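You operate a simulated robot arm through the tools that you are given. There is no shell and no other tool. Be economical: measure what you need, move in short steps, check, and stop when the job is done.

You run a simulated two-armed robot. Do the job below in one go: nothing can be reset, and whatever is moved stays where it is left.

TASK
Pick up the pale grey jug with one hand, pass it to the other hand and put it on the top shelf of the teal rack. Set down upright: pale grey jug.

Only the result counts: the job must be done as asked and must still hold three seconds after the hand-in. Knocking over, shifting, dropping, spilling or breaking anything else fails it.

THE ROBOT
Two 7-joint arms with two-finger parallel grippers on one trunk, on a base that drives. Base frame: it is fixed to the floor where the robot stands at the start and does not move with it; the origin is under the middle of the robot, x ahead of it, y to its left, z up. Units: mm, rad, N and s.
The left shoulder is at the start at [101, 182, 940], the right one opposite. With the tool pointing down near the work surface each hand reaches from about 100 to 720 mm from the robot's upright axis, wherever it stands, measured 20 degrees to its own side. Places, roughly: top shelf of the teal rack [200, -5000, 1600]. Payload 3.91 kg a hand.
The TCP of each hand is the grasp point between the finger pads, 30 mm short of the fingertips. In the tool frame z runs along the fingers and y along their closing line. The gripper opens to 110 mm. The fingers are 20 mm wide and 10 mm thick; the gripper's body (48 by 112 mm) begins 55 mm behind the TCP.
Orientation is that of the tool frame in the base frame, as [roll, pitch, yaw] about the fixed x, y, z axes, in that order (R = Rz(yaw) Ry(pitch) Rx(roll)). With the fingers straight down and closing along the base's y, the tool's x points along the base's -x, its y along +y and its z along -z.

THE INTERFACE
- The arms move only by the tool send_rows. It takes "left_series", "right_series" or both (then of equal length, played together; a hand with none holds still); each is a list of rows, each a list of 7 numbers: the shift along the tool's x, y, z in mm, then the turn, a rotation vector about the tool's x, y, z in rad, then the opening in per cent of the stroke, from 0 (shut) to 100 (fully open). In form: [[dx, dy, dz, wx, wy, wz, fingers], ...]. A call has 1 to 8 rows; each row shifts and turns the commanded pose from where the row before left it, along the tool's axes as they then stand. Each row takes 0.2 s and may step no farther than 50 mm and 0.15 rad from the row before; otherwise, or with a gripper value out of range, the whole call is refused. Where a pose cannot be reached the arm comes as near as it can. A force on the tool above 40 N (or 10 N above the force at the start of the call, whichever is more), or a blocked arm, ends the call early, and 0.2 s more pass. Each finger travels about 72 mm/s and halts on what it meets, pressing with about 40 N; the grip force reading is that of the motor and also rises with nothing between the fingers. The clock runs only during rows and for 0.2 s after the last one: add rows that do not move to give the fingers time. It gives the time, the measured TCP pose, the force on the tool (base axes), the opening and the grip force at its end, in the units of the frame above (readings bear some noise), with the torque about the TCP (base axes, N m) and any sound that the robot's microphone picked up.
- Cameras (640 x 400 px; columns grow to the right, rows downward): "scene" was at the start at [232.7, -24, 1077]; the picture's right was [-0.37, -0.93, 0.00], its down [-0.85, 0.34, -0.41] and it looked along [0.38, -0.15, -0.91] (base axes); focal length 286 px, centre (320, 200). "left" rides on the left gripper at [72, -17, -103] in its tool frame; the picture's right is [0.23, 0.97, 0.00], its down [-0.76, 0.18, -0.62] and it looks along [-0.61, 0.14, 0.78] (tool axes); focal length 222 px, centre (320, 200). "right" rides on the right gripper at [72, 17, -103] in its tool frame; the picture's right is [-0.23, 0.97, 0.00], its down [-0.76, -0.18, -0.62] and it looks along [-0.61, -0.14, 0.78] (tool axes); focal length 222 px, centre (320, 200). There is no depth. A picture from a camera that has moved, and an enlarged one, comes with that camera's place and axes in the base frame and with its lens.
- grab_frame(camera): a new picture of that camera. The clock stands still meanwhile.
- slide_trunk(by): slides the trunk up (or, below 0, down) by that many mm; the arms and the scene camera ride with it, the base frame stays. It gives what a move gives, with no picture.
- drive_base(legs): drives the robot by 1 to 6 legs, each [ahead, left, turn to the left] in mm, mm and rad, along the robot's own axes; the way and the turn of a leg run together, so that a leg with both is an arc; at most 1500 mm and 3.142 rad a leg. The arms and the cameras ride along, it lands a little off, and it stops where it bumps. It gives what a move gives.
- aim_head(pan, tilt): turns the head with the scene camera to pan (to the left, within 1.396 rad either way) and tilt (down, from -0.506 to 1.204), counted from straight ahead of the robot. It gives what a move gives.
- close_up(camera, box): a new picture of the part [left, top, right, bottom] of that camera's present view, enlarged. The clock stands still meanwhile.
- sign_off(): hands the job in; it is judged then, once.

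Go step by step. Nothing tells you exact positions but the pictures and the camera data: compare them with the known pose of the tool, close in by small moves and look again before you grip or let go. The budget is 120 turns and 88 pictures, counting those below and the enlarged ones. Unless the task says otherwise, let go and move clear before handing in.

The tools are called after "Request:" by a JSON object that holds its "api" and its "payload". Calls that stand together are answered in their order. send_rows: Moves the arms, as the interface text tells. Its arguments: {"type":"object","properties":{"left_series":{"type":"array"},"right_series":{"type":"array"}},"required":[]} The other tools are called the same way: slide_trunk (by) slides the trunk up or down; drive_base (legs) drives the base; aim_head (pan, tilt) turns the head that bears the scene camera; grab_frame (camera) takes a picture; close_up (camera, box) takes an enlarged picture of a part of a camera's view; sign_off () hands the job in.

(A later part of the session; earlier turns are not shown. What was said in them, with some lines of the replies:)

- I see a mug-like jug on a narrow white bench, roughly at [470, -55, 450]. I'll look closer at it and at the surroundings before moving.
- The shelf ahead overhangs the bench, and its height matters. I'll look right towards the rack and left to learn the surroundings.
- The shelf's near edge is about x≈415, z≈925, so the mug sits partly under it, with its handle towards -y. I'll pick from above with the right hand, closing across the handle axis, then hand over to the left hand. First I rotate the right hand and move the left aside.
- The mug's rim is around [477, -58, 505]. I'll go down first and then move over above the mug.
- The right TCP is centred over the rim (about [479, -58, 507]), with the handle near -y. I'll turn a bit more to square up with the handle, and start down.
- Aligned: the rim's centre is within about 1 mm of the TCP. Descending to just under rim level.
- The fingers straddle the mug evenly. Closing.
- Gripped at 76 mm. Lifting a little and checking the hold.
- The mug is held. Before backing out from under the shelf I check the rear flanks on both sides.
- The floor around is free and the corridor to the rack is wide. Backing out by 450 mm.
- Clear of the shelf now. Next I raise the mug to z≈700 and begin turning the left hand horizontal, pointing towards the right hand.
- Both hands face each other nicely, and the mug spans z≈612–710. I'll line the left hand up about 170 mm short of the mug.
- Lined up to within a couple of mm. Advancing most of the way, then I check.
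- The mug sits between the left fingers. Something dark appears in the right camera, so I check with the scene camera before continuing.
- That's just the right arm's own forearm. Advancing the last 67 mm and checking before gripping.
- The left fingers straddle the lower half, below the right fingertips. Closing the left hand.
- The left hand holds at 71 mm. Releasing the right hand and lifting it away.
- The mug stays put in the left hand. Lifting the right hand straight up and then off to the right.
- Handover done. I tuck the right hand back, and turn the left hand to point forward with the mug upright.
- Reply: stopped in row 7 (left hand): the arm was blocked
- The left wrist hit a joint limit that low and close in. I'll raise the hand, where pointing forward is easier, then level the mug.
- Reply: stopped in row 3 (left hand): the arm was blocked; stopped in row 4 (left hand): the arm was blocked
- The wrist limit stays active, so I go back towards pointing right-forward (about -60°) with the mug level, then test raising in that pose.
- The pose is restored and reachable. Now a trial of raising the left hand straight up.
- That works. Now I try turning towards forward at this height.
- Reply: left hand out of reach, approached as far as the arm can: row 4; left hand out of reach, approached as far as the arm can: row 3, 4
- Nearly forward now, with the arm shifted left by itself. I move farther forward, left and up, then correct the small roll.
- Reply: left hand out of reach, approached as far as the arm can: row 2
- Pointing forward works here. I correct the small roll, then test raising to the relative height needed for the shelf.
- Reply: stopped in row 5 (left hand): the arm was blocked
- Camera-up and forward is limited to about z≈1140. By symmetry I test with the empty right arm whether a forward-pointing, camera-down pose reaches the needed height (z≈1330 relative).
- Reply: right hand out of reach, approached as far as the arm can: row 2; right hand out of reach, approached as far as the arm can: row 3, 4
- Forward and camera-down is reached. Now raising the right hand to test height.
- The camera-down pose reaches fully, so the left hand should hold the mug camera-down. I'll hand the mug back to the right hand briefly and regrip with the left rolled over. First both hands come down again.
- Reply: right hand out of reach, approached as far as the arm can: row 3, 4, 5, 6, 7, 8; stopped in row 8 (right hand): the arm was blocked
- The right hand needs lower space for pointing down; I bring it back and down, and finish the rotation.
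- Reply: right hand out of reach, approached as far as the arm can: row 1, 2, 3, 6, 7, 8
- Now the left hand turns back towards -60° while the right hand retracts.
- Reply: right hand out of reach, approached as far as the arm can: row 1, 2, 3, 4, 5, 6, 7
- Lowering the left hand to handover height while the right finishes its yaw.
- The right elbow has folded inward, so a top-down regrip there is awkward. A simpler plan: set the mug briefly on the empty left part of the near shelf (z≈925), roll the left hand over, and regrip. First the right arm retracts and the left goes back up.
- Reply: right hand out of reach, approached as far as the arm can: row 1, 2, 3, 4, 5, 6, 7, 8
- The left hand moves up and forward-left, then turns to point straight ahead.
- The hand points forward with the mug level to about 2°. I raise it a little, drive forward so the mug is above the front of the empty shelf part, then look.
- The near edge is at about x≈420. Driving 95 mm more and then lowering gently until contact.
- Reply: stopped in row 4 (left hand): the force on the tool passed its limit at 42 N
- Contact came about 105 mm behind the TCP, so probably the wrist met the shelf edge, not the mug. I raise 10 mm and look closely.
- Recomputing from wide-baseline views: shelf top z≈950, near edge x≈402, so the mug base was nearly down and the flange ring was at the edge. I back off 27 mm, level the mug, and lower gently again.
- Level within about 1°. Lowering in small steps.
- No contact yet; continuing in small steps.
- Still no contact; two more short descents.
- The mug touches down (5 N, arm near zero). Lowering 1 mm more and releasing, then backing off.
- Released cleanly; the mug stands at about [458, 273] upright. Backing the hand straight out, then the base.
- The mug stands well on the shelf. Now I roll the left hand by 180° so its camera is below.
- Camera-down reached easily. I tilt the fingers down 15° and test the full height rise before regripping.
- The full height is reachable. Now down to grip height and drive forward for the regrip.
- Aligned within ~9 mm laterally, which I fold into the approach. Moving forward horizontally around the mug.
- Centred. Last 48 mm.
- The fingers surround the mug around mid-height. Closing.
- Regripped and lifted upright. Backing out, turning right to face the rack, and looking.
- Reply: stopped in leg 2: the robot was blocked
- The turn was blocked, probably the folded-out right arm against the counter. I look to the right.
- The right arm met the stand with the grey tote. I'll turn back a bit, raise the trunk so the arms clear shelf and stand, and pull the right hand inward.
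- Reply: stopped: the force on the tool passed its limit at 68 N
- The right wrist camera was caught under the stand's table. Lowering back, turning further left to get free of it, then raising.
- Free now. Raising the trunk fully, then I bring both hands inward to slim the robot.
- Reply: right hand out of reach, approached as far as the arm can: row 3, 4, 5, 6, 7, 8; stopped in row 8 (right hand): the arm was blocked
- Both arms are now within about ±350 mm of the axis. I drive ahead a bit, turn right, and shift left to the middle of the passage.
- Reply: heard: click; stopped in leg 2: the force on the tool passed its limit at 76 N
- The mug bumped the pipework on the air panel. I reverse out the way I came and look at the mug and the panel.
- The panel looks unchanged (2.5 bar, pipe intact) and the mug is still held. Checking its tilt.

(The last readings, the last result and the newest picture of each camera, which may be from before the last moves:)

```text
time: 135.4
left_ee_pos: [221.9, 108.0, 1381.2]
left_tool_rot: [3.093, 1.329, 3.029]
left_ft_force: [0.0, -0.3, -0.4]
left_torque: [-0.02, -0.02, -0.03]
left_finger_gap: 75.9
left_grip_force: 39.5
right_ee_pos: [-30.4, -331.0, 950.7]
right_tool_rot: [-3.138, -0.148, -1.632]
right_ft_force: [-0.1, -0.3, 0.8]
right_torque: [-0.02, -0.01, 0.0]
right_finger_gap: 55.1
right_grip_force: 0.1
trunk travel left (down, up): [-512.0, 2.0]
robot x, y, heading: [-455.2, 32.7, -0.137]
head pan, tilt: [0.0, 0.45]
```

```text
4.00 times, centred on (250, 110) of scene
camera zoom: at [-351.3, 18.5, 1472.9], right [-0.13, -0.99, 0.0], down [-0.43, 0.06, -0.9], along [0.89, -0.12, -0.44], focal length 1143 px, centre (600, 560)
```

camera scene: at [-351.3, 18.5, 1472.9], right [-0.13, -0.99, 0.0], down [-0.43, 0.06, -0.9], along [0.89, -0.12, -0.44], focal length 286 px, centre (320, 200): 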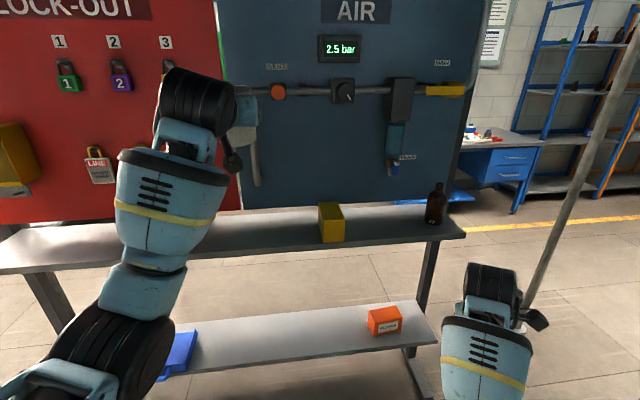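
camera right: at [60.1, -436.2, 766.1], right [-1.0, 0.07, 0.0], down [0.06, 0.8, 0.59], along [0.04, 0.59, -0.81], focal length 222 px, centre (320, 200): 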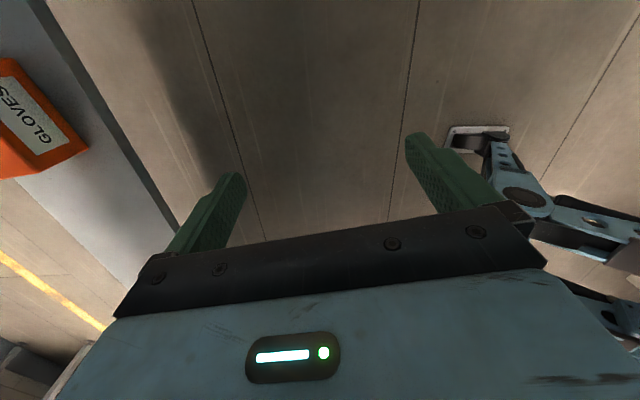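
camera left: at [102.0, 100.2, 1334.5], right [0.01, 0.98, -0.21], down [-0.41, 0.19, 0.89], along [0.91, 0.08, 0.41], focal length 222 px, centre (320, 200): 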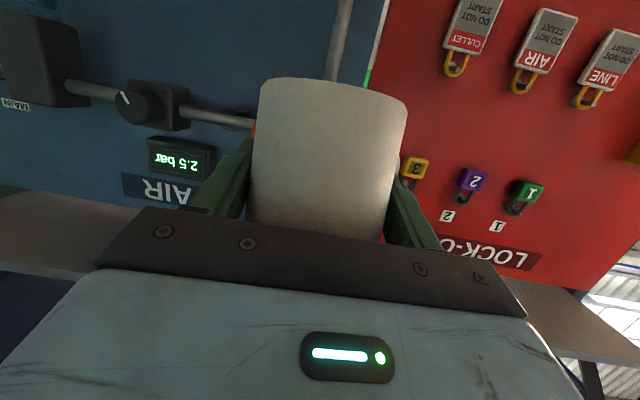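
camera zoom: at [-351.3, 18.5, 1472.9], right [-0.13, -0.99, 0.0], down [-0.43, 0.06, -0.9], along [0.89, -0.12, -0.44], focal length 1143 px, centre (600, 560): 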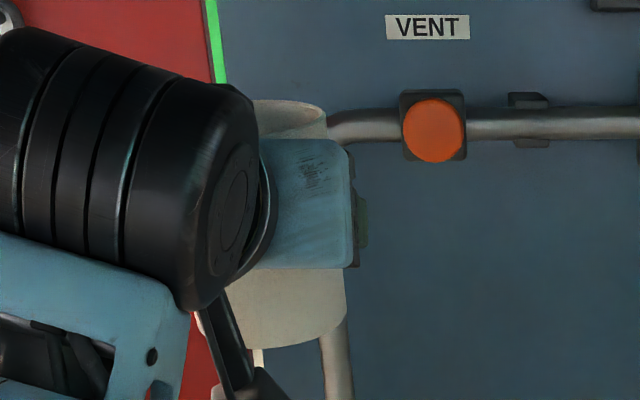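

The mug is pitched about 10° (rim towards me), which I can compensate. Turning right here, where there's room, then shifting left into the passage.

Request:
{"api": "drive_base", "payload": {"legs": [[0, 0, -1.434], [0, 480, 0]]}}

Request:
{"api": "aim_head", "payload": {"pan": 0, "tilt": 0.4}}

Request:
{"api": "grab_frame", "payload": {"camera": "scene"}}

```text
time: 143.8
left_ee_pos: [171.4, -641.3, 1381.7]
left_tool_rot: [3.093, 1.329, 1.561]
left_ft_force: [-1.0, 0.8, -0.5]
left_torque: [0.02, 0.02, -0.02]
left_finger_gap: 75.4
left_grip_force: 39.5
right_ee_pos: [-293.8, -438.4, 950.8]
right_tool_rot: [-3.137, -0.151, -3.1]
right_ft_force: [0.7, 0.1, 0.5]
right_torque: [0.0, -0.01, 0.02]
right_finger_gap: 55.3
right_grip_force: 0.1
trunk travel left (down, up): [-512.0, 2.0]
robot x, y, heading: [27.7, 22.6, -1.601]
head pan, tilt: [0.0, 0.45]
```

```text
time: 144.4
left_ee_pos: [171.1, -642.8, 1381.6]
left_tool_rot: [3.091, 1.33, 1.564]
left_ft_force: [0.2, 0.3, -0.9]
left_torque: [0.01, 0.0, 0.01]
left_finger_gap: 75.4
left_grip_force: 39.2
right_ee_pos: [-293.6, -439.7, 951.2]
right_tool_rot: [-3.137, -0.149, -3.101]
right_ft_force: [0.0, 0.9, -0.6]
right_torque: [-0.01, -0.03, -0.01]
right_finger_gap: 55.0
right_grip_force: 0.0
trunk travel left (down, up): [-512.0, 2.0]
robot x, y, heading: [30.3, 24.9, -1.602]
head pan, tilt: [0.0, 0.4]
```

```text
14 pictures are left
camera scene: at [25.6, -84.8, 1477.6], right [-1.0, 0.03, 0.0], down [0.01, 0.39, -0.92], along [-0.03, -0.92, -0.39], focal length 286 px, centre (320, 200)
```

scene: 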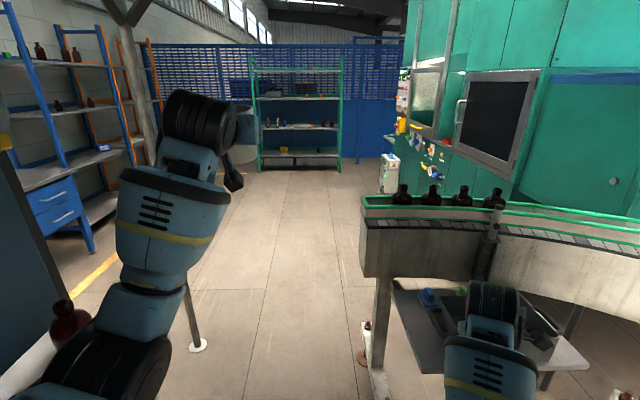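

The way is clear with care: conveyor end at x≈-190, shelf and bottle at x≥402. I drive ahead past the bottle, then angle left to swing the right hand away from the conveyor.

Request:
{"api": "drive_base", "payload": {"legs": [[470, 0, 0], [0, 0, 0.45]]}}

Request:
{"api": "grab_frame", "payload": {"camera": "scene"}}

```text
time: 147.2
left_ee_pos: [158.8, -1105.0, 1380.0]
left_tool_rot: [3.091, 1.327, 1.565]
left_ft_force: [0.5, 0.1, -0.9]
left_torque: [0.0, -0.02, -0.02]
left_finger_gap: 75.7
left_grip_force: 40.5
right_ee_pos: [-305.6, -899.1, 951.9]
right_tool_rot: [3.136, -0.146, -3.095]
right_ft_force: [0.2, -0.1, -1.3]
right_torque: [-0.05, 0.02, 0.01]
right_finger_gap: 54.9
right_grip_force: 0.0
trunk travel left (down, up): [-512.0, 2.0]
robot x, y, heading: [15.9, -437.3, -1.596]
head pan, tilt: [0.0, 0.4]
stopped in leg 1: the force on the tool passed its limit at 57 N (the readings are from after the stop); the commanded pose is now the measured one
```

```text
13 pictures are left
camera scene: at [12.9, -546.9, 1477.6], right [-1.0, 0.03, 0.0], down [0.01, 0.39, -0.92], along [-0.03, -0.92, -0.39], focal length 286 px, centre (320, 200)
```

scene: 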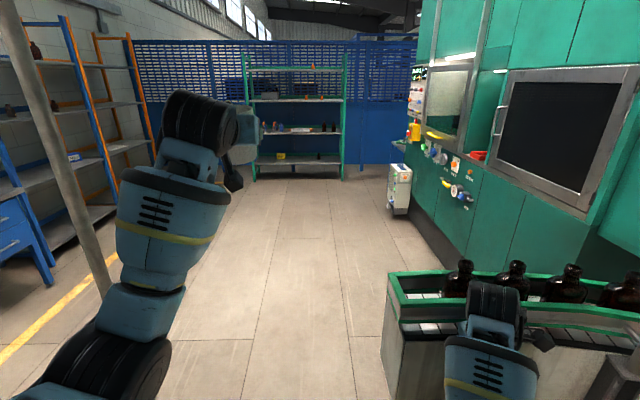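

The right hand met the conveyor rail. I back off 60 mm and raise the right hand to clear the rail.

Request:
{"api": "drive_base", "payload": {"legs": [[-60, 0, 0]]}}

Request:
{"api": "send_rows", "payload": {"right_series": [[0, 0, -25, 0, 0, 0, 50], [0, 0, -25, 0, 0, 0, 50], [0, 0, -25, 0, 0, 0, 50], [0, 0, -25, 0, 0, 0, 50], [0, 0, -25, 0, 0, 0, 50], [0, 0, -25, 0, 0, 0, 50], [0, 0, -25, 0, 0, 0, 50], [0, 0, -25, 0, 0, 0, 50]]}}

```text
time: 148.2
left_ee_pos: [161.8, -1045.1, 1379.7]
left_tool_rot: [3.091, 1.329, 1.564]
left_ft_force: [-0.7, 1.0, -0.9]
left_torque: [0.03, 0.01, 0.02]
left_finger_gap: 75.7
left_grip_force: 40.4
right_ee_pos: [-302.6, -840.3, 951.1]
right_tool_rot: [3.135, -0.146, -3.095]
right_ft_force: [0.0, 0.7, 0.1]
right_torque: [0.0, 0.03, 0.01]
right_finger_gap: 55.3
right_grip_force: 0.1
trunk travel left (down, up): [-512.0, 2.0]
robot x, y, heading: [16.1, -375.6, -1.594]
head pan, tilt: [0.0, 0.4]
```

```text
time: 150.0
left_ee_pos: [162.2, -1044.7, 1379.8]
left_tool_rot: [3.094, 1.331, 1.567]
left_ft_force: [-0.2, -0.2, -1.3]
left_torque: [0.0, 0.03, 0.0]
left_finger_gap: 75.6
left_grip_force: 40.3
right_ee_pos: [-337.9, -890.3, 1112.6]
right_tool_rot: [3.128, -0.164, -3.117]
right_ft_force: [-0.6, -0.6, -0.5]
right_torque: [-0.02, 0.0, 0.02]
right_finger_gap: 55.1
right_grip_force: 0.1
right hand out of reach, approached as far as the arm can: row 2, 3, 4, 5, 6, 7, 8
trunk travel left (down, up): [-512.0, 2.0]
robot x, y, heading: [17.6, -381.9, -1.597]
head pan, tilt: [0.0, 0.4]
```

Now the right hand is above the rail. I angle left by 0.3, pass the conveyor, and then face the rack again.

Request:
{"api": "drive_base", "payload": {"legs": [[0, 0, 0.3], [583, -143, 0], [990, -175, 0], [0, 0, -0.275]]}}

Request:
{"api": "aim_head", "payload": {"pan": 0, "tilt": 0.0}}

Request:
{"api": "grab_frame", "payload": {"camera": "scene"}}

```text
time: 160.0
left_ee_pos: [313.0, -2629.6, 1381.0]
left_tool_rot: [3.091, 1.329, 1.603]
left_ft_force: [0.3, 0.2, -1.5]
left_torque: [0.03, 0.02, 0.01]
left_finger_gap: 75.6
left_grip_force: 39.9
right_ee_pos: [-193.1, -2495.1, 1115.7]
right_tool_rot: [3.136, -0.161, -3.082]
right_ft_force: [0.3, 0.2, 0.3]
right_torque: [-0.01, 0.0, 0.01]
right_finger_gap: 54.9
right_grip_force: 0.0
trunk travel left (down, up): [-512.0, 2.0]
robot x, y, heading: [143.2, -1970.5, -1.558]
head pan, tilt: [0.0, 0.4]
```

```text
time: 160.9
left_ee_pos: [312.2, -2628.9, 1380.5]
left_tool_rot: [3.091, 1.33, 1.602]
left_ft_force: [-0.7, -0.3, -1.9]
left_torque: [0.03, 0.0, 0.01]
left_finger_gap: 75.7
left_grip_force: 39.6
right_ee_pos: [-195.2, -2495.5, 1114.9]
right_tool_rot: [3.138, -0.16, -3.085]
right_ft_force: [0.5, 0.3, -0.8]
right_torque: [0.0, 0.03, 0.02]
right_finger_gap: 54.9
right_grip_force: 0.1
trunk travel left (down, up): [-512.0, 2.0]
robot x, y, heading: [140.0, -1970.6, -1.564]
head pan, tilt: [0.0, 0.0]
```

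```text
12 pictures are left
camera scene: at [143.7, -2074.6, 1514.6], right [-1.0, -0.01, 0.0], down [0.0, 0.0, -1.0], along [0.01, -1.0, 0.0], focal length 286 px, centre (320, 200)
```

scene: 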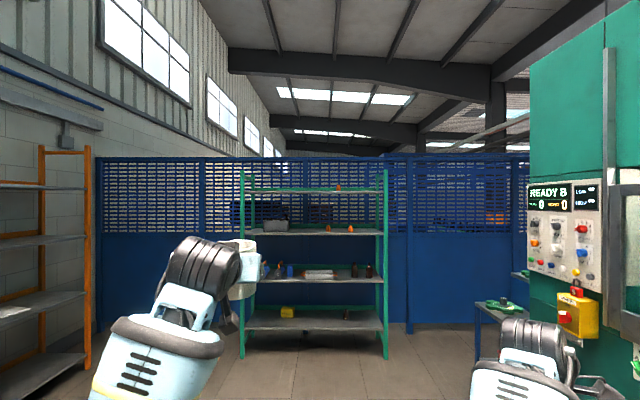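

The rack is ahead with its top shelf at z≈1600; one small orange item sits on it at x≈-30. I raise the left hand to hover height and retract the right hand.

Request:
{"api": "send_rows", "payload": {"left_series": [[-36.9, 0, -9.1, 0, 0, 0, 0], [-36.9, 0, -9.1, 0, 0, 0, 0], [-36.9, 0, -9.1, 0, 0, 0, 0], [-36.9, 0, -9.1, 0, 0, 0, 0], [-36.9, 0, -9.1, 0, 0, 0, 0], [-36.9, 0, -9.1, 0, 0, 0, 0], [-36.9, 0, -9.1, 0, 0, 0, 0], [-36.9, 0, -9.1, 0, 0, 0, 0]], "right_series": [[0, 10, 25, 0, 0, 0, 50], [0, 20, 25, 0, 0, 0, 50], [0, 20, 25, 0, 0, 0, 50], [0, 20, 25, 0, 0, 0, 50], [0, 20, 25, 0, 0, 0, 50], [0, 20, 25, 0, 0, 0, 50], [0, 20, 25, 0, 0, 0, 50], [0, 20, 25, 0, 0, 0, 50]]}}

Request:
{"api": "send_rows", "payload": {"left_series": [[0, 0, 0, 0, 0.085, 0, 0], [0, 0, 0, 0, 0.085, 0, 0], [0, 0, 0, 0, 0, 0, 0]]}}

Request:
{"api": "close_up", "payload": {"camera": "scene", "box": [140, 60, 400, 222]}}

```text
time: 162.7
left_ee_pos: [311.3, -2621.9, 1644.2]
left_tool_rot: [3.095, 1.326, 1.603]
left_ft_force: [-0.4, -0.9, -1.0]
left_torque: [-0.02, -0.02, 0.0]
left_finger_gap: 75.5
left_grip_force: 40.1
left hand out of reach, approached as far as the arm can: row 7, 8
right_ee_pos: [-243.6, -2352.0, 924.3]
right_tool_rot: [-3.13, -0.177, -3.095]
right_ft_force: [-0.8, -0.6, -0.2]
right_torque: [0.04, 0.0, 0.03]
right_finger_gap: 55.1
right_grip_force: 0.1
trunk travel left (down, up): [-512.0, 2.0]
robot x, y, heading: [143.3, -1967.3, -1.557]
head pan, tilt: [0.0, 0.0]
```

```text
time: 163.5
left_ee_pos: [313.3, -2605.0, 1632.5]
left_tool_rot: [3.107, 1.202, 1.621]
left_ft_force: [0.2, -0.1, -1.4]
left_torque: [0.02, 0.03, 0.02]
left_finger_gap: 75.5
left_grip_force: 40.4
left hand out of reach, approached as far as the arm can: row 1, 2
right_ee_pos: [-243.5, -2351.0, 924.2]
right_tool_rot: [-3.131, -0.178, -3.093]
right_ft_force: [0.4, -0.3, -0.6]
right_torque: [0.0, -0.04, -0.03]
right_finger_gap: 55.0
right_grip_force: 0.0
trunk travel left (down, up): [-512.0, 2.0]
robot x, y, heading: [140.9, -1970.1, -1.563]
head pan, tilt: [0.0, 0.0]
```

```text
2.46 times, centred on (270, 141) of scene
camera zoom: at [143.6, -2074.2, 1514.7], right [-1.0, -0.01, 0.0], down [0.0, 0.0, -1.0], along [0.01, -1.0, 0.0], focal length 703 px, centre (443, 345)
```

zoom: 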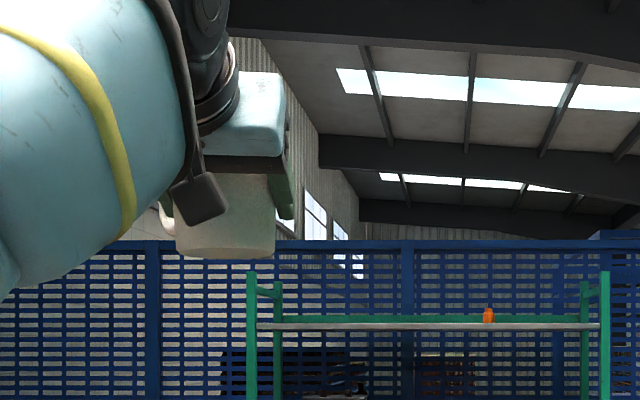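

At this distance the height is limited, so I pull the hand closer to gain height and finish the pitch correction.

Request:
{"api": "send_rows", "payload": {"left_series": [[11.7, 0, -30.3, 0, 0, 0, 0], [11.7, 0, -30.3, 0, 0, 0, 0], [11.7, 0, -30.3, 0, 0, 0, 0], [11.7, 0, -30.3, 0, 0, 0, 0], [0, 0, 0, 0, 0.046, 0, 0], [-23, 0, -10, 0, 0, 0, 0], [-23, 0, -10, 0, 0, 0, 0], [-23, 0, -10, 0, 0, 0, 0]]}}

Request:
{"api": "grab_frame", "payload": {"camera": "left"}}

```text
time: 165.3
left_ee_pos: [301.1, -2472.1, 1715.2]
left_tool_rot: [3.116, 1.121, 1.623]
left_ft_force: [0.3, 0.7, -2.3]
left_torque: [-0.03, -0.02, 0.01]
left_finger_gap: 75.5
left_grip_force: 39.9
right_ee_pos: [-244.3, -2346.0, 924.7]
right_tool_rot: [-3.133, -0.18, -3.094]
right_ft_force: [0.1, 0.8, 0.6]
right_torque: [-0.03, -0.02, 0.05]
right_finger_gap: 54.9
right_grip_force: 0.1
trunk travel left (down, up): [-512.0, 2.0]
robot x, y, heading: [140.7, -1970.6, -1.563]
head pan, tilt: [0.0, 0.0]
```

```text
10 pictures are left
camera left: at [275.5, -2348.4, 1694.5], right [0.97, 0.17, -0.19], down [0.15, 0.24, 0.96], along [0.21, -0.95, 0.21], focal length 222 px, centre (320, 200)
```

left: 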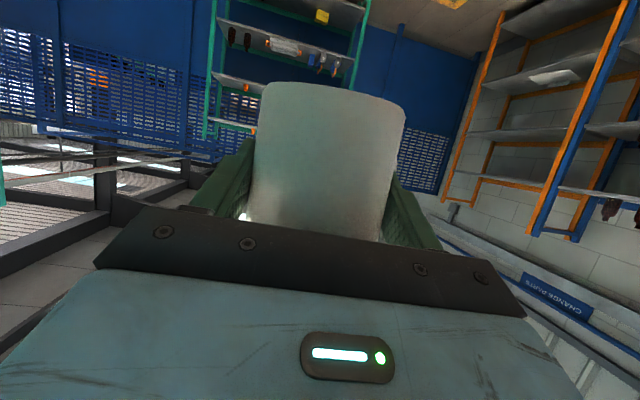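

The mug looks upright within a few degrees (small roll to correct). Correcting it, then driving to the rack, stopping short.

Request:
{"api": "send_rows", "payload": {"left_series": [[0, 0, 0, 0, 0, 0.038, 0], [0, 0, 0, 0, 0, 0, 0]]}}

Request:
{"api": "drive_base", "payload": {"legs": [[1050, 110, 0], [1050, 0, 0]]}}

Request:
{"api": "grab_frame", "payload": {"camera": "left"}}

Request:
{"api": "grab_frame", "payload": {"camera": "scene"}}

```text
time: 165.9
left_ee_pos: [303.7, -2477.8, 1713.6]
left_tool_rot: [3.037, 1.112, 1.538]
left_ft_force: [-0.2, 0.2, -0.8]
left_torque: [0.04, -0.01, 0.0]
left_finger_gap: 75.7
left_grip_force: 40.1
right_ee_pos: [-244.1, -2347.2, 922.3]
right_tool_rot: [-3.137, -0.18, -3.093]
right_ft_force: [-0.2, -0.4, -0.3]
right_torque: [-0.01, 0.04, -0.01]
right_finger_gap: 55.0
right_grip_force: 0.1
trunk travel left (down, up): [-512.0, 2.0]
robot x, y, heading: [142.3, -1969.3, -1.563]
head pan, tilt: [0.0, 0.0]
```

```text
time: 176.4
left_ee_pos: [374.3, -4594.2, 1711.5]
left_tool_rot: [3.038, 1.112, 1.499]
left_ft_force: [-0.8, 0.9, -0.5]
left_torque: [0.0, 0.01, 0.01]
left_finger_gap: 75.3
left_grip_force: 39.9
right_ee_pos: [-170.2, -4439.2, 919.4]
right_tool_rot: [3.136, -0.18, -3.133]
right_ft_force: [0.2, 0.4, 0.1]
right_torque: [0.02, -0.02, -0.01]
right_finger_gap: 55.0
right_grip_force: 0.1
trunk travel left (down, up): [-512.0, 2.0]
robot x, y, heading: [230.3, -4079.7, -1.599]
head pan, tilt: [0.0, 0.0]
```

```text
9 pictures are left
camera left: at [354.1, -4469.4, 1691.5], right [0.98, 0.12, -0.16], down [0.13, 0.23, 0.97], along [0.15, -0.97, 0.21], focal length 222 px, centre (320, 200)
```

left: 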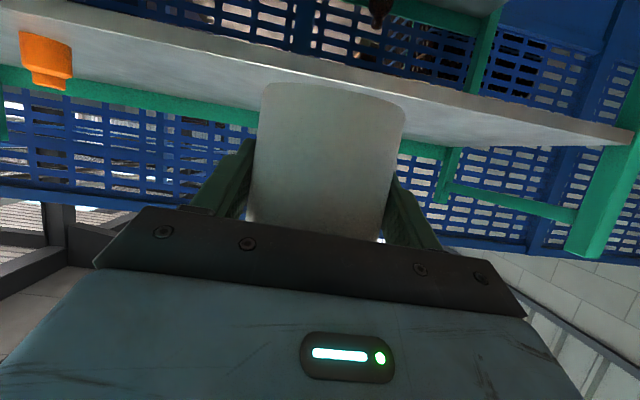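

```text
8 pictures are left
camera scene: at [230.2, -4184.3, 1514.7], right [-1.0, 0.03, 0.0], down [0.0, 0.0, -1.0], along [-0.03, -1.0, 0.0], focal length 286 px, centre (320, 200)
```

scene: 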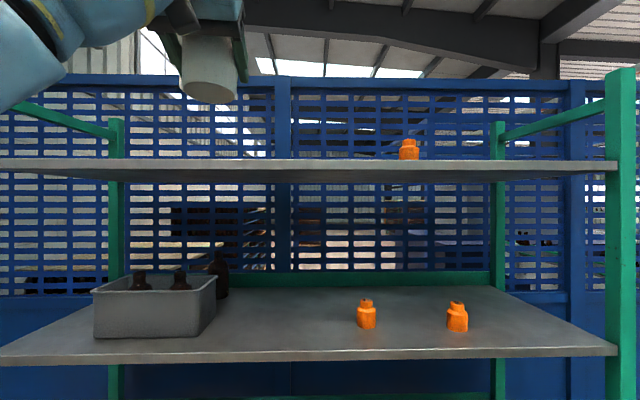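

The shelf edge is at y≈-4760, z≈1598, and the place ahead is free. I retract the right hand a little and drive 195 mm closer.

Request:
{"api": "send_rows", "payload": {"right_series": [[0, 20, 0, 0, 0, 0, 50], [0, 20, 0, 0, 0, 0, 50], [0, 20, 0, 0, 0, 0, 50], [0, 20, 0, 0, 0, 0, 50]]}}

Request:
{"api": "drive_base", "payload": {"legs": [[195, 0, 0]]}}

Request:
{"api": "grab_frame", "payload": {"camera": "left"}}

```text
time: 177.6
left_ee_pos: [373.0, -4594.5, 1711.6]
left_tool_rot: [3.035, 1.109, 1.498]
left_ft_force: [-0.7, 0.4, -0.9]
left_torque: [0.0, 0.02, 0.0]
left_finger_gap: 75.6
left_grip_force: 40.5
right_ee_pos: [-218.8, -4363.7, 949.6]
right_tool_rot: [-3.111, -0.296, 3.103]
right_ft_force: [-0.3, 0.3, 0.2]
right_torque: [-0.02, -0.02, 0.01]
right_finger_gap: 54.8
right_grip_force: 0.1
trunk travel left (down, up): [-512.0, 2.0]
robot x, y, heading: [229.8, -4076.1, -1.599]
head pan, tilt: [0.0, 0.0]
stopped in row 4 (right hand): the arm was blocked; the commanded pose is now the measured one
```

```text
time: 179.2
left_ee_pos: [365.1, -4789.4, 1713.5]
left_tool_rot: [3.037, 1.113, 1.495]
left_ft_force: [0.8, -0.1, -0.6]
left_torque: [0.02, 0.01, -0.03]
left_finger_gap: 75.6
left_grip_force: 40.0
right_ee_pos: [-225.6, -4555.5, 949.7]
right_tool_rot: [-3.108, -0.296, 3.099]
right_ft_force: [-0.1, -0.6, 0.3]
right_torque: [-0.01, 0.04, 0.0]
right_finger_gap: 54.9
right_grip_force: 0.0
trunk travel left (down, up): [-512.0, 2.0]
robot x, y, heading: [222.8, -4273.0, -1.606]
head pan, tilt: [0.0, 0.0]
```

```text
7 pictures are left
camera left: at [346.5, -4663.5, 1692.1], right [0.98, 0.12, -0.16], down [0.13, 0.23, 0.97], along [0.15, -0.97, 0.21], focal length 222 px, centre (320, 200)
```

left: 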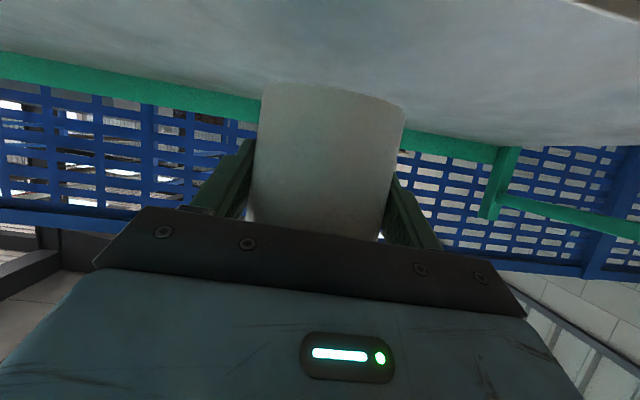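

The mug is now about over the edge; I move it 60 mm inward and lower most of the way.

Request:
{"api": "send_rows", "payload": {"left_series": [[-8.9, 0, 17.9, 0, 0, 0, 0], [-8.9, 0, 17.9, 0, 0, 0, 0], [-8.9, 0, 17.9, 0, 0, 0, 0], [13, 0, 6.5, 0, 0, 0, 0], [13, 0, 6.5, 0, 0, 0, 0], [9, 0, 4.5, 0, 0, 0, 0], [0, 0, 0, 0, 0, 0, 0]]}}

Request:
{"api": "grab_frame", "payload": {"camera": "left"}}

```text
time: 180.8
left_ee_pos: [371.3, -4824.1, 1650.3]
left_tool_rot: [3.039, 1.113, 1.495]
left_ft_force: [0.5, -0.5, 0.0]
left_torque: [-0.01, 0.0, -0.02]
left_finger_gap: 75.3
left_grip_force: 40.0
left hand out of reach, approached as far as the arm can: row 1, 2, 3
right_ee_pos: [-224.8, -4555.4, 950.0]
right_tool_rot: [-3.108, -0.294, 3.101]
right_ft_force: [0.4, 0.2, -0.9]
right_torque: [0.0, -0.01, -0.01]
right_finger_gap: 55.0
right_grip_force: 0.1
trunk travel left (down, up): [-512.0, 2.0]
robot x, y, heading: [226.9, -4274.9, -1.604]
head pan, tilt: [0.0, 0.0]
```

```text
6 pictures are left
camera left: at [353.0, -4699.4, 1629.2], right [0.98, 0.12, -0.16], down [0.13, 0.23, 0.97], along [0.15, -0.97, 0.21], focal length 222 px, centre (320, 200)
```

left: 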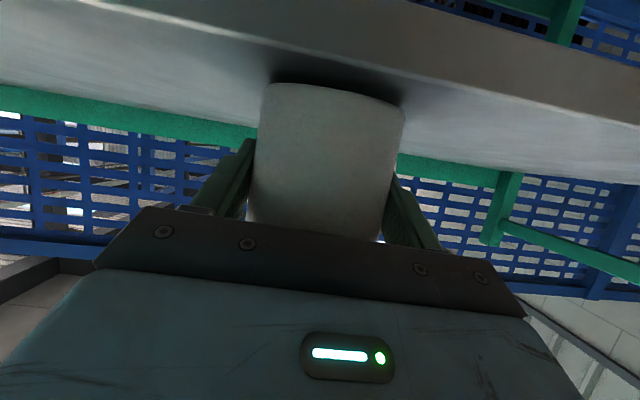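

The mug is just above the shelf, about 25 mm inside the edge. I lift slightly, drive 25 mm farther in for margin, and check.

Request:
{"api": "send_rows", "payload": {"left_series": [[-9, 0, -4.5, 0, 0, 0, 0], [0, 0, 0, 0, 0, 0, 0]]}}

Request:
{"api": "drive_base", "payload": {"legs": [[28, 0, 0]]}}

Request:
{"api": "send_rows", "payload": {"left_series": [[4.5, 0, 2.2, 0, 0, 0, 0], [2.7, 0, 1.3, 0, 0, 0, 0], [1.8, 0, 0.9, 0, 0, 0, 0], [1.8, 0, 0.9, 0, 0, 0, 0], [0, 0, 0, 0, 0, 0, 0]]}}

```text
time: 181.4
left_ee_pos: [369.5, -4826.7, 1659.4]
left_tool_rot: [3.039, 1.112, 1.499]
left_ft_force: [-0.6, -0.3, -0.8]
left_torque: [0.03, 0.02, 0.04]
left_finger_gap: 75.3
left_grip_force: 40.2
right_ee_pos: [-225.1, -4555.7, 950.8]
right_tool_rot: [-3.112, -0.294, 3.099]
right_ft_force: [-1.0, -0.1, 0.3]
right_torque: [0.03, 0.02, -0.01]
right_finger_gap: 55.2
right_grip_force: 0.1
trunk travel left (down, up): [-512.0, 2.0]
robot x, y, heading: [223.1, -4275.1, -1.6]
head pan, tilt: [0.0, 0.0]
```

```text
time: 182.2
left_ee_pos: [370.5, -4845.7, 1663.4]
left_tool_rot: [3.036, 1.119, 1.496]
left_ft_force: [0.3, 1.1, -0.2]
left_torque: [-0.02, 0.04, -0.01]
left_finger_gap: 75.4
left_grip_force: 39.9
right_ee_pos: [-227.3, -4580.2, 950.6]
right_tool_rot: [-3.106, -0.294, 3.098]
right_ft_force: [-0.4, -0.4, 0.9]
right_torque: [-0.06, 0.01, 0.01]
right_finger_gap: 55.1
right_grip_force: 0.0
trunk travel left (down, up): [-512.0, 2.0]
robot x, y, heading: [229.6, -4301.0, -1.604]
head pan, tilt: [0.0, 0.0]
```

```text
time: 183.4
left_ee_pos: [369.8, -4851.6, 1649.2]
left_tool_rot: [3.036, 1.113, 1.495]
left_ft_force: [-0.7, -0.2, -1.0]
left_torque: [-0.03, 0.01, -0.02]
left_finger_gap: 75.4
left_grip_force: 40.3
right_ee_pos: [-226.7, -4582.5, 950.0]
right_tool_rot: [-3.109, -0.294, 3.099]
right_ft_force: [0.3, 0.0, -0.3]
right_torque: [0.01, 0.05, 0.02]
right_finger_gap: 54.9
right_grip_force: 0.0
trunk travel left (down, up): [-512.0, 2.0]
robot x, y, heading: [223.3, -4301.6, -1.609]
head pan, tilt: [0.0, 0.0]
```

No contact yet at TCP z 1649. Lowering in 2 mm steps until it touches.

Request:
{"api": "send_rows", "payload": {"left_series": [[1.8, 0, 0.9, 0, 0, 0, 0], [1.8, 0, 0.9, 0, 0, 0, 0], [0, 0, 0, 0, 0, 0, 0]]}}

Request:
{"api": "grab_frame", "payload": {"camera": "left"}}

```text
time: 184.2
left_ee_pos: [370.4, -4848.4, 1647.7]
left_tool_rot: [3.037, 1.119, 1.497]
left_ft_force: [-0.2, -3.0, 17.7]
left_torque: [-0.79, 0.09, 0.01]
left_finger_gap: 75.5
left_grip_force: 39.7
right_ee_pos: [-226.0, -4581.8, 950.4]
right_tool_rot: [-3.106, -0.296, 3.099]
right_ft_force: [-0.9, 0.5, 0.2]
right_torque: [0.0, -0.03, 0.04]
right_finger_gap: 54.9
right_grip_force: 0.0
trunk travel left (down, up): [-512.0, 2.0]
robot x, y, heading: [228.2, -4302.1, -1.602]
head pan, tilt: [0.0, 0.0]
```

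```text
5 pictures are left
camera left: at [352.3, -4723.0, 1626.1], right [0.98, 0.12, -0.16], down [0.13, 0.23, 0.96], along [0.15, -0.96, 0.21], focal length 222 px, centre (320, 200)
```

left: 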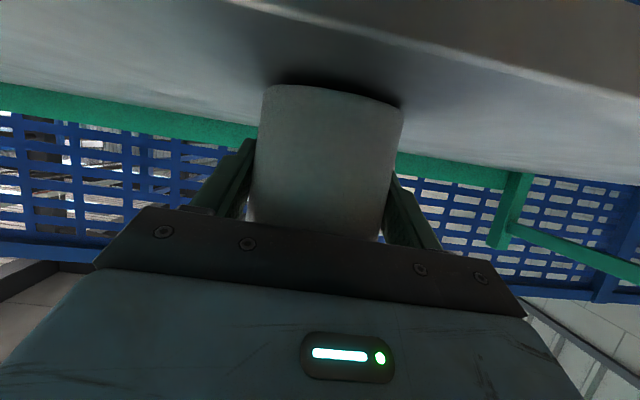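

Contact is at the far base edge, so the mug leans slightly forward. I reduce the pitch a little and lower again.

Request:
{"api": "send_rows", "payload": {"left_series": [[0, 0, 0, 0, -0.03, 0, 0], [0, 0, 0, 0, -0.03, 0, 0], [0, 0, 0, 0, 0, 0, 0]]}}

Request:
{"api": "send_rows", "payload": {"left_series": [[0.9, 0, 0.45, 0, 0, 0, 0], [0, 0, 0, 0, 0, 0, 0]]}}

```text
time: 185.0
left_ee_pos: [370.7, -4848.0, 1646.8]
left_tool_rot: [3.022, 1.174, 1.481]
left_ft_force: [0.3, 3.2, 10.4]
left_torque: [0.03, 0.3, -0.1]
left_finger_gap: 75.1
left_grip_force: 40.3
right_ee_pos: [-226.8, -4581.6, 950.6]
right_tool_rot: [-3.108, -0.294, 3.099]
right_ft_force: [-0.1, 0.3, -0.4]
right_torque: [-0.02, -0.01, 0.01]
right_finger_gap: 54.9
right_grip_force: 0.1
trunk travel left (down, up): [-512.0, 2.0]
robot x, y, heading: [227.0, -4299.3, -1.608]
head pan, tilt: [0.0, 0.0]
```

```text
time: 185.6
left_ee_pos: [370.0, -4847.9, 1646.3]
left_tool_rot: [3.022, 1.176, 1.48]
left_ft_force: [-1.2, 3.1, 16.0]
left_torque: [-0.05, 0.49, -0.04]
left_finger_gap: 75.4
left_grip_force: 39.6
right_ee_pos: [-227.0, -4581.2, 949.6]
right_tool_rot: [-3.106, -0.293, 3.098]
right_ft_force: [0.9, 0.0, 0.0]
right_torque: [-0.02, 0.0, -0.02]
right_finger_gap: 54.8
right_grip_force: 0.0
trunk travel left (down, up): [-512.0, 2.0]
robot x, y, heading: [224.9, -4303.1, -1.603]
head pan, tilt: [0.0, 0.0]
```

Pitch is flat now; contact is on the -x side, so a tiny roll correction follows.

Request:
{"api": "send_rows", "payload": {"left_series": [[0, 0, 0, 0, 0, -0.025, 0], [0, 0, 0, 0, 0, 0, 0]]}}

```text
time: 186.2
left_ee_pos: [370.9, -4847.6, 1644.7]
left_tool_rot: [3.079, 1.178, 1.542]
left_ft_force: [-0.5, 1.4, 16.8]
left_torque: [-0.25, -0.32, 0.03]
left_finger_gap: 75.2
left_grip_force: 39.7
right_ee_pos: [-227.8, -4581.4, 950.0]
right_tool_rot: [-3.107, -0.295, 3.098]
right_ft_force: [0.4, -0.2, 0.4]
right_torque: [0.0, 0.02, 0.0]
right_finger_gap: 55.0
right_grip_force: 0.0
trunk travel left (down, up): [-512.0, 2.0]
robot x, y, heading: [221.6, -4296.7, -1.603]
head pan, tilt: [0.0, 0.0]
```

The base is essentially flat on the shelf. Opening the fingers gradually.

Request:
{"api": "send_rows", "payload": {"left_series": [[0, 0, 0, 0, 0, 0, 68], [0, 0, 0, 0, 0, 0, 71], [0, 0, 0, 0, 0, 0, 76], [0, 0, 0, 0, 0, 0, 85], [0, 0, 0, 0, 0, 0, 100], [0, 0, 0, 0, 0, 0, 100]]}}

Request:
{"api": "grab_frame", "payload": {"camera": "left"}}

```text
time: 187.6
left_ee_pos: [370.5, -4850.9, 1643.9]
left_tool_rot: [3.08, 1.176, 1.544]
left_ft_force: [-0.4, 0.7, 0.0]
left_torque: [-0.02, -0.04, -0.02]
left_finger_gap: 110.0
left_grip_force: 0.0
right_ee_pos: [-227.5, -4582.1, 948.9]
right_tool_rot: [-3.108, -0.293, 3.1]
right_ft_force: [0.4, 0.5, 0.1]
right_torque: [-0.01, -0.02, 0.0]
right_finger_gap: 54.8
right_grip_force: 0.1
trunk travel left (down, up): [-512.0, 2.0]
robot x, y, heading: [224.3, -4300.2, -1.604]
head pan, tilt: [0.0, 0.0]
```

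```text
4 pictures are left
camera left: at [350.9, -4727.2, 1615.8], right [0.98, 0.12, -0.19], down [0.15, 0.29, 0.95], along [0.16, -0.95, 0.26], focal length 222 px, centre (320, 200)
```

left: 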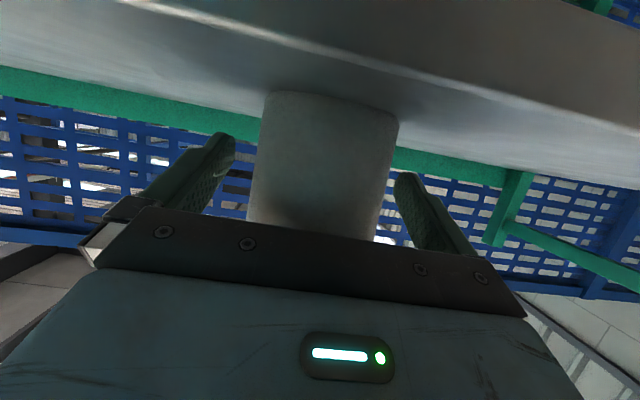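

The mug stands free on the shelf. Retreating horizontally, then backing the base.

Request:
{"api": "send_rows", "payload": {"left_series": [[6, 0, -14.5, 0, 0, 0, 100], [7, 0, -18, 0, 0, 0, 100], [7, 0, -18, 0, 0, 0, 100], [7, 0, -18, 0, 0, 0, 100], [7, 0, -18, 0, 0, 0, 100], [0, 0, 0, 0, 0, 0, 100]]}}

Request:
{"api": "drive_base", "payload": {"legs": [[-250, 0, 0]]}}

Request:
{"api": "grab_frame", "payload": {"camera": "scene"}}

Request:
{"api": "grab_frame", "payload": {"camera": "left"}}

```text
time: 189.2
left_ee_pos: [414.7, -4781.3, 1639.5]
left_tool_rot: [-3.131, 1.149, 1.687]
left_ft_force: [0.8, 0.6, -1.2]
left_torque: [0.02, 0.0, -0.03]
left_finger_gap: 110.0
left_grip_force: 0.0
left hand out of reach, approached as far as the arm can: row 5
right_ee_pos: [-226.5, -4582.5, 949.6]
right_tool_rot: [-3.11, -0.297, 3.099]
right_ft_force: [0.1, -0.7, -0.5]
right_torque: [0.0, -0.01, 0.02]
right_finger_gap: 54.7
right_grip_force: 0.0
trunk travel left (down, up): [-512.0, 2.0]
robot x, y, heading: [224.8, -4297.1, -1.603]
head pan, tilt: [0.0, 0.0]
stopped in row 6 (left hand): the arm was blocked; the commanded pose is now the measured one
```

```text
time: 191.0
left_ee_pos: [422.6, -4520.9, 1641.5]
left_tool_rot: [-3.131, 1.15, 1.688]
left_ft_force: [-0.4, -0.4, -0.9]
left_torque: [-0.02, -0.03, 0.0]
left_finger_gap: 109.8
left_grip_force: 0.0
right_ee_pos: [-217.8, -4326.1, 949.3]
right_tool_rot: [-3.11, -0.296, 3.103]
right_ft_force: [0.3, 0.0, 0.2]
right_torque: [-0.02, 0.02, -0.01]
right_finger_gap: 54.9
right_grip_force: 0.0
trunk travel left (down, up): [-512.0, 2.0]
robot x, y, heading: [234.6, -4043.7, -1.603]
head pan, tilt: [0.0, 0.0]
```

```text
3 pictures are left
camera scene: at [231.2, -4147.6, 1514.5], right [-1.0, 0.03, 0.0], down [0.0, 0.0, -1.0], along [-0.03, -1.0, 0.0], focal length 286 px, centre (320, 200)
```

scene: 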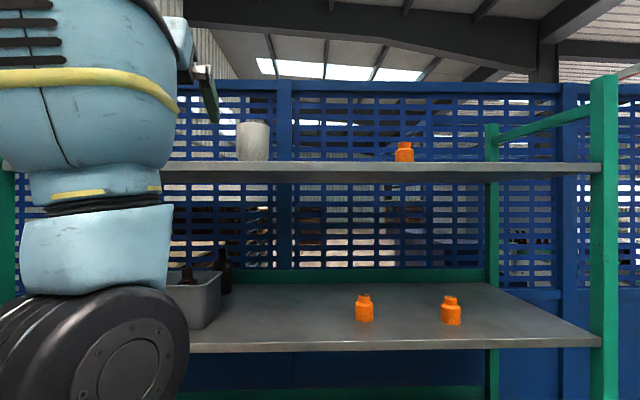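

```text
2 pictures are left
camera left: at [392.4, -4399.1, 1615.2], right [0.96, 0.2, -0.21], down [0.15, 0.28, 0.95], along [0.25, -0.94, 0.23], focal length 222 px, centre (320, 200)
```

left: 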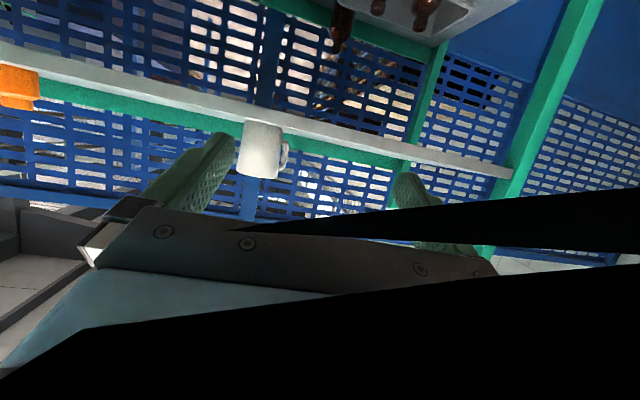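

The mug stands upright on the top shelf, clear of both hands, and the orange item is undisturbed. Handing in.

Request:
{"api": "sign_off", "payload": {}}

```text
The job is handed in.
```

The pale grey jug is standing upright on the top shelf of the teal rack, and I have handed the job in with both hands clear of it. I can't confirm the no-disturbance condition with certainty.

- **Passing:** The right hand picked it up and passed it to the left. I then set it briefly on the near shelf so the left hand could take a grip that reached the top shelf. The left hand did the final placing.
- **Bumps on the way:**
  - The jug pressed the pipework on the air panel (76 N, with a click). Afterwards the gauge still read 2.5 bar and the pipe looked intact.
  - The right arm blocked a turn against the table with the grey tote, then its wrist camera pushed up under that table (68 N).
  - The right hand also touched the conveyor rail (57 N).
- **After those contacts:** I saw nothing knocked over or obviously moved in the pictures, but I did not compare the tote or the conveyor bottles closely before and after.
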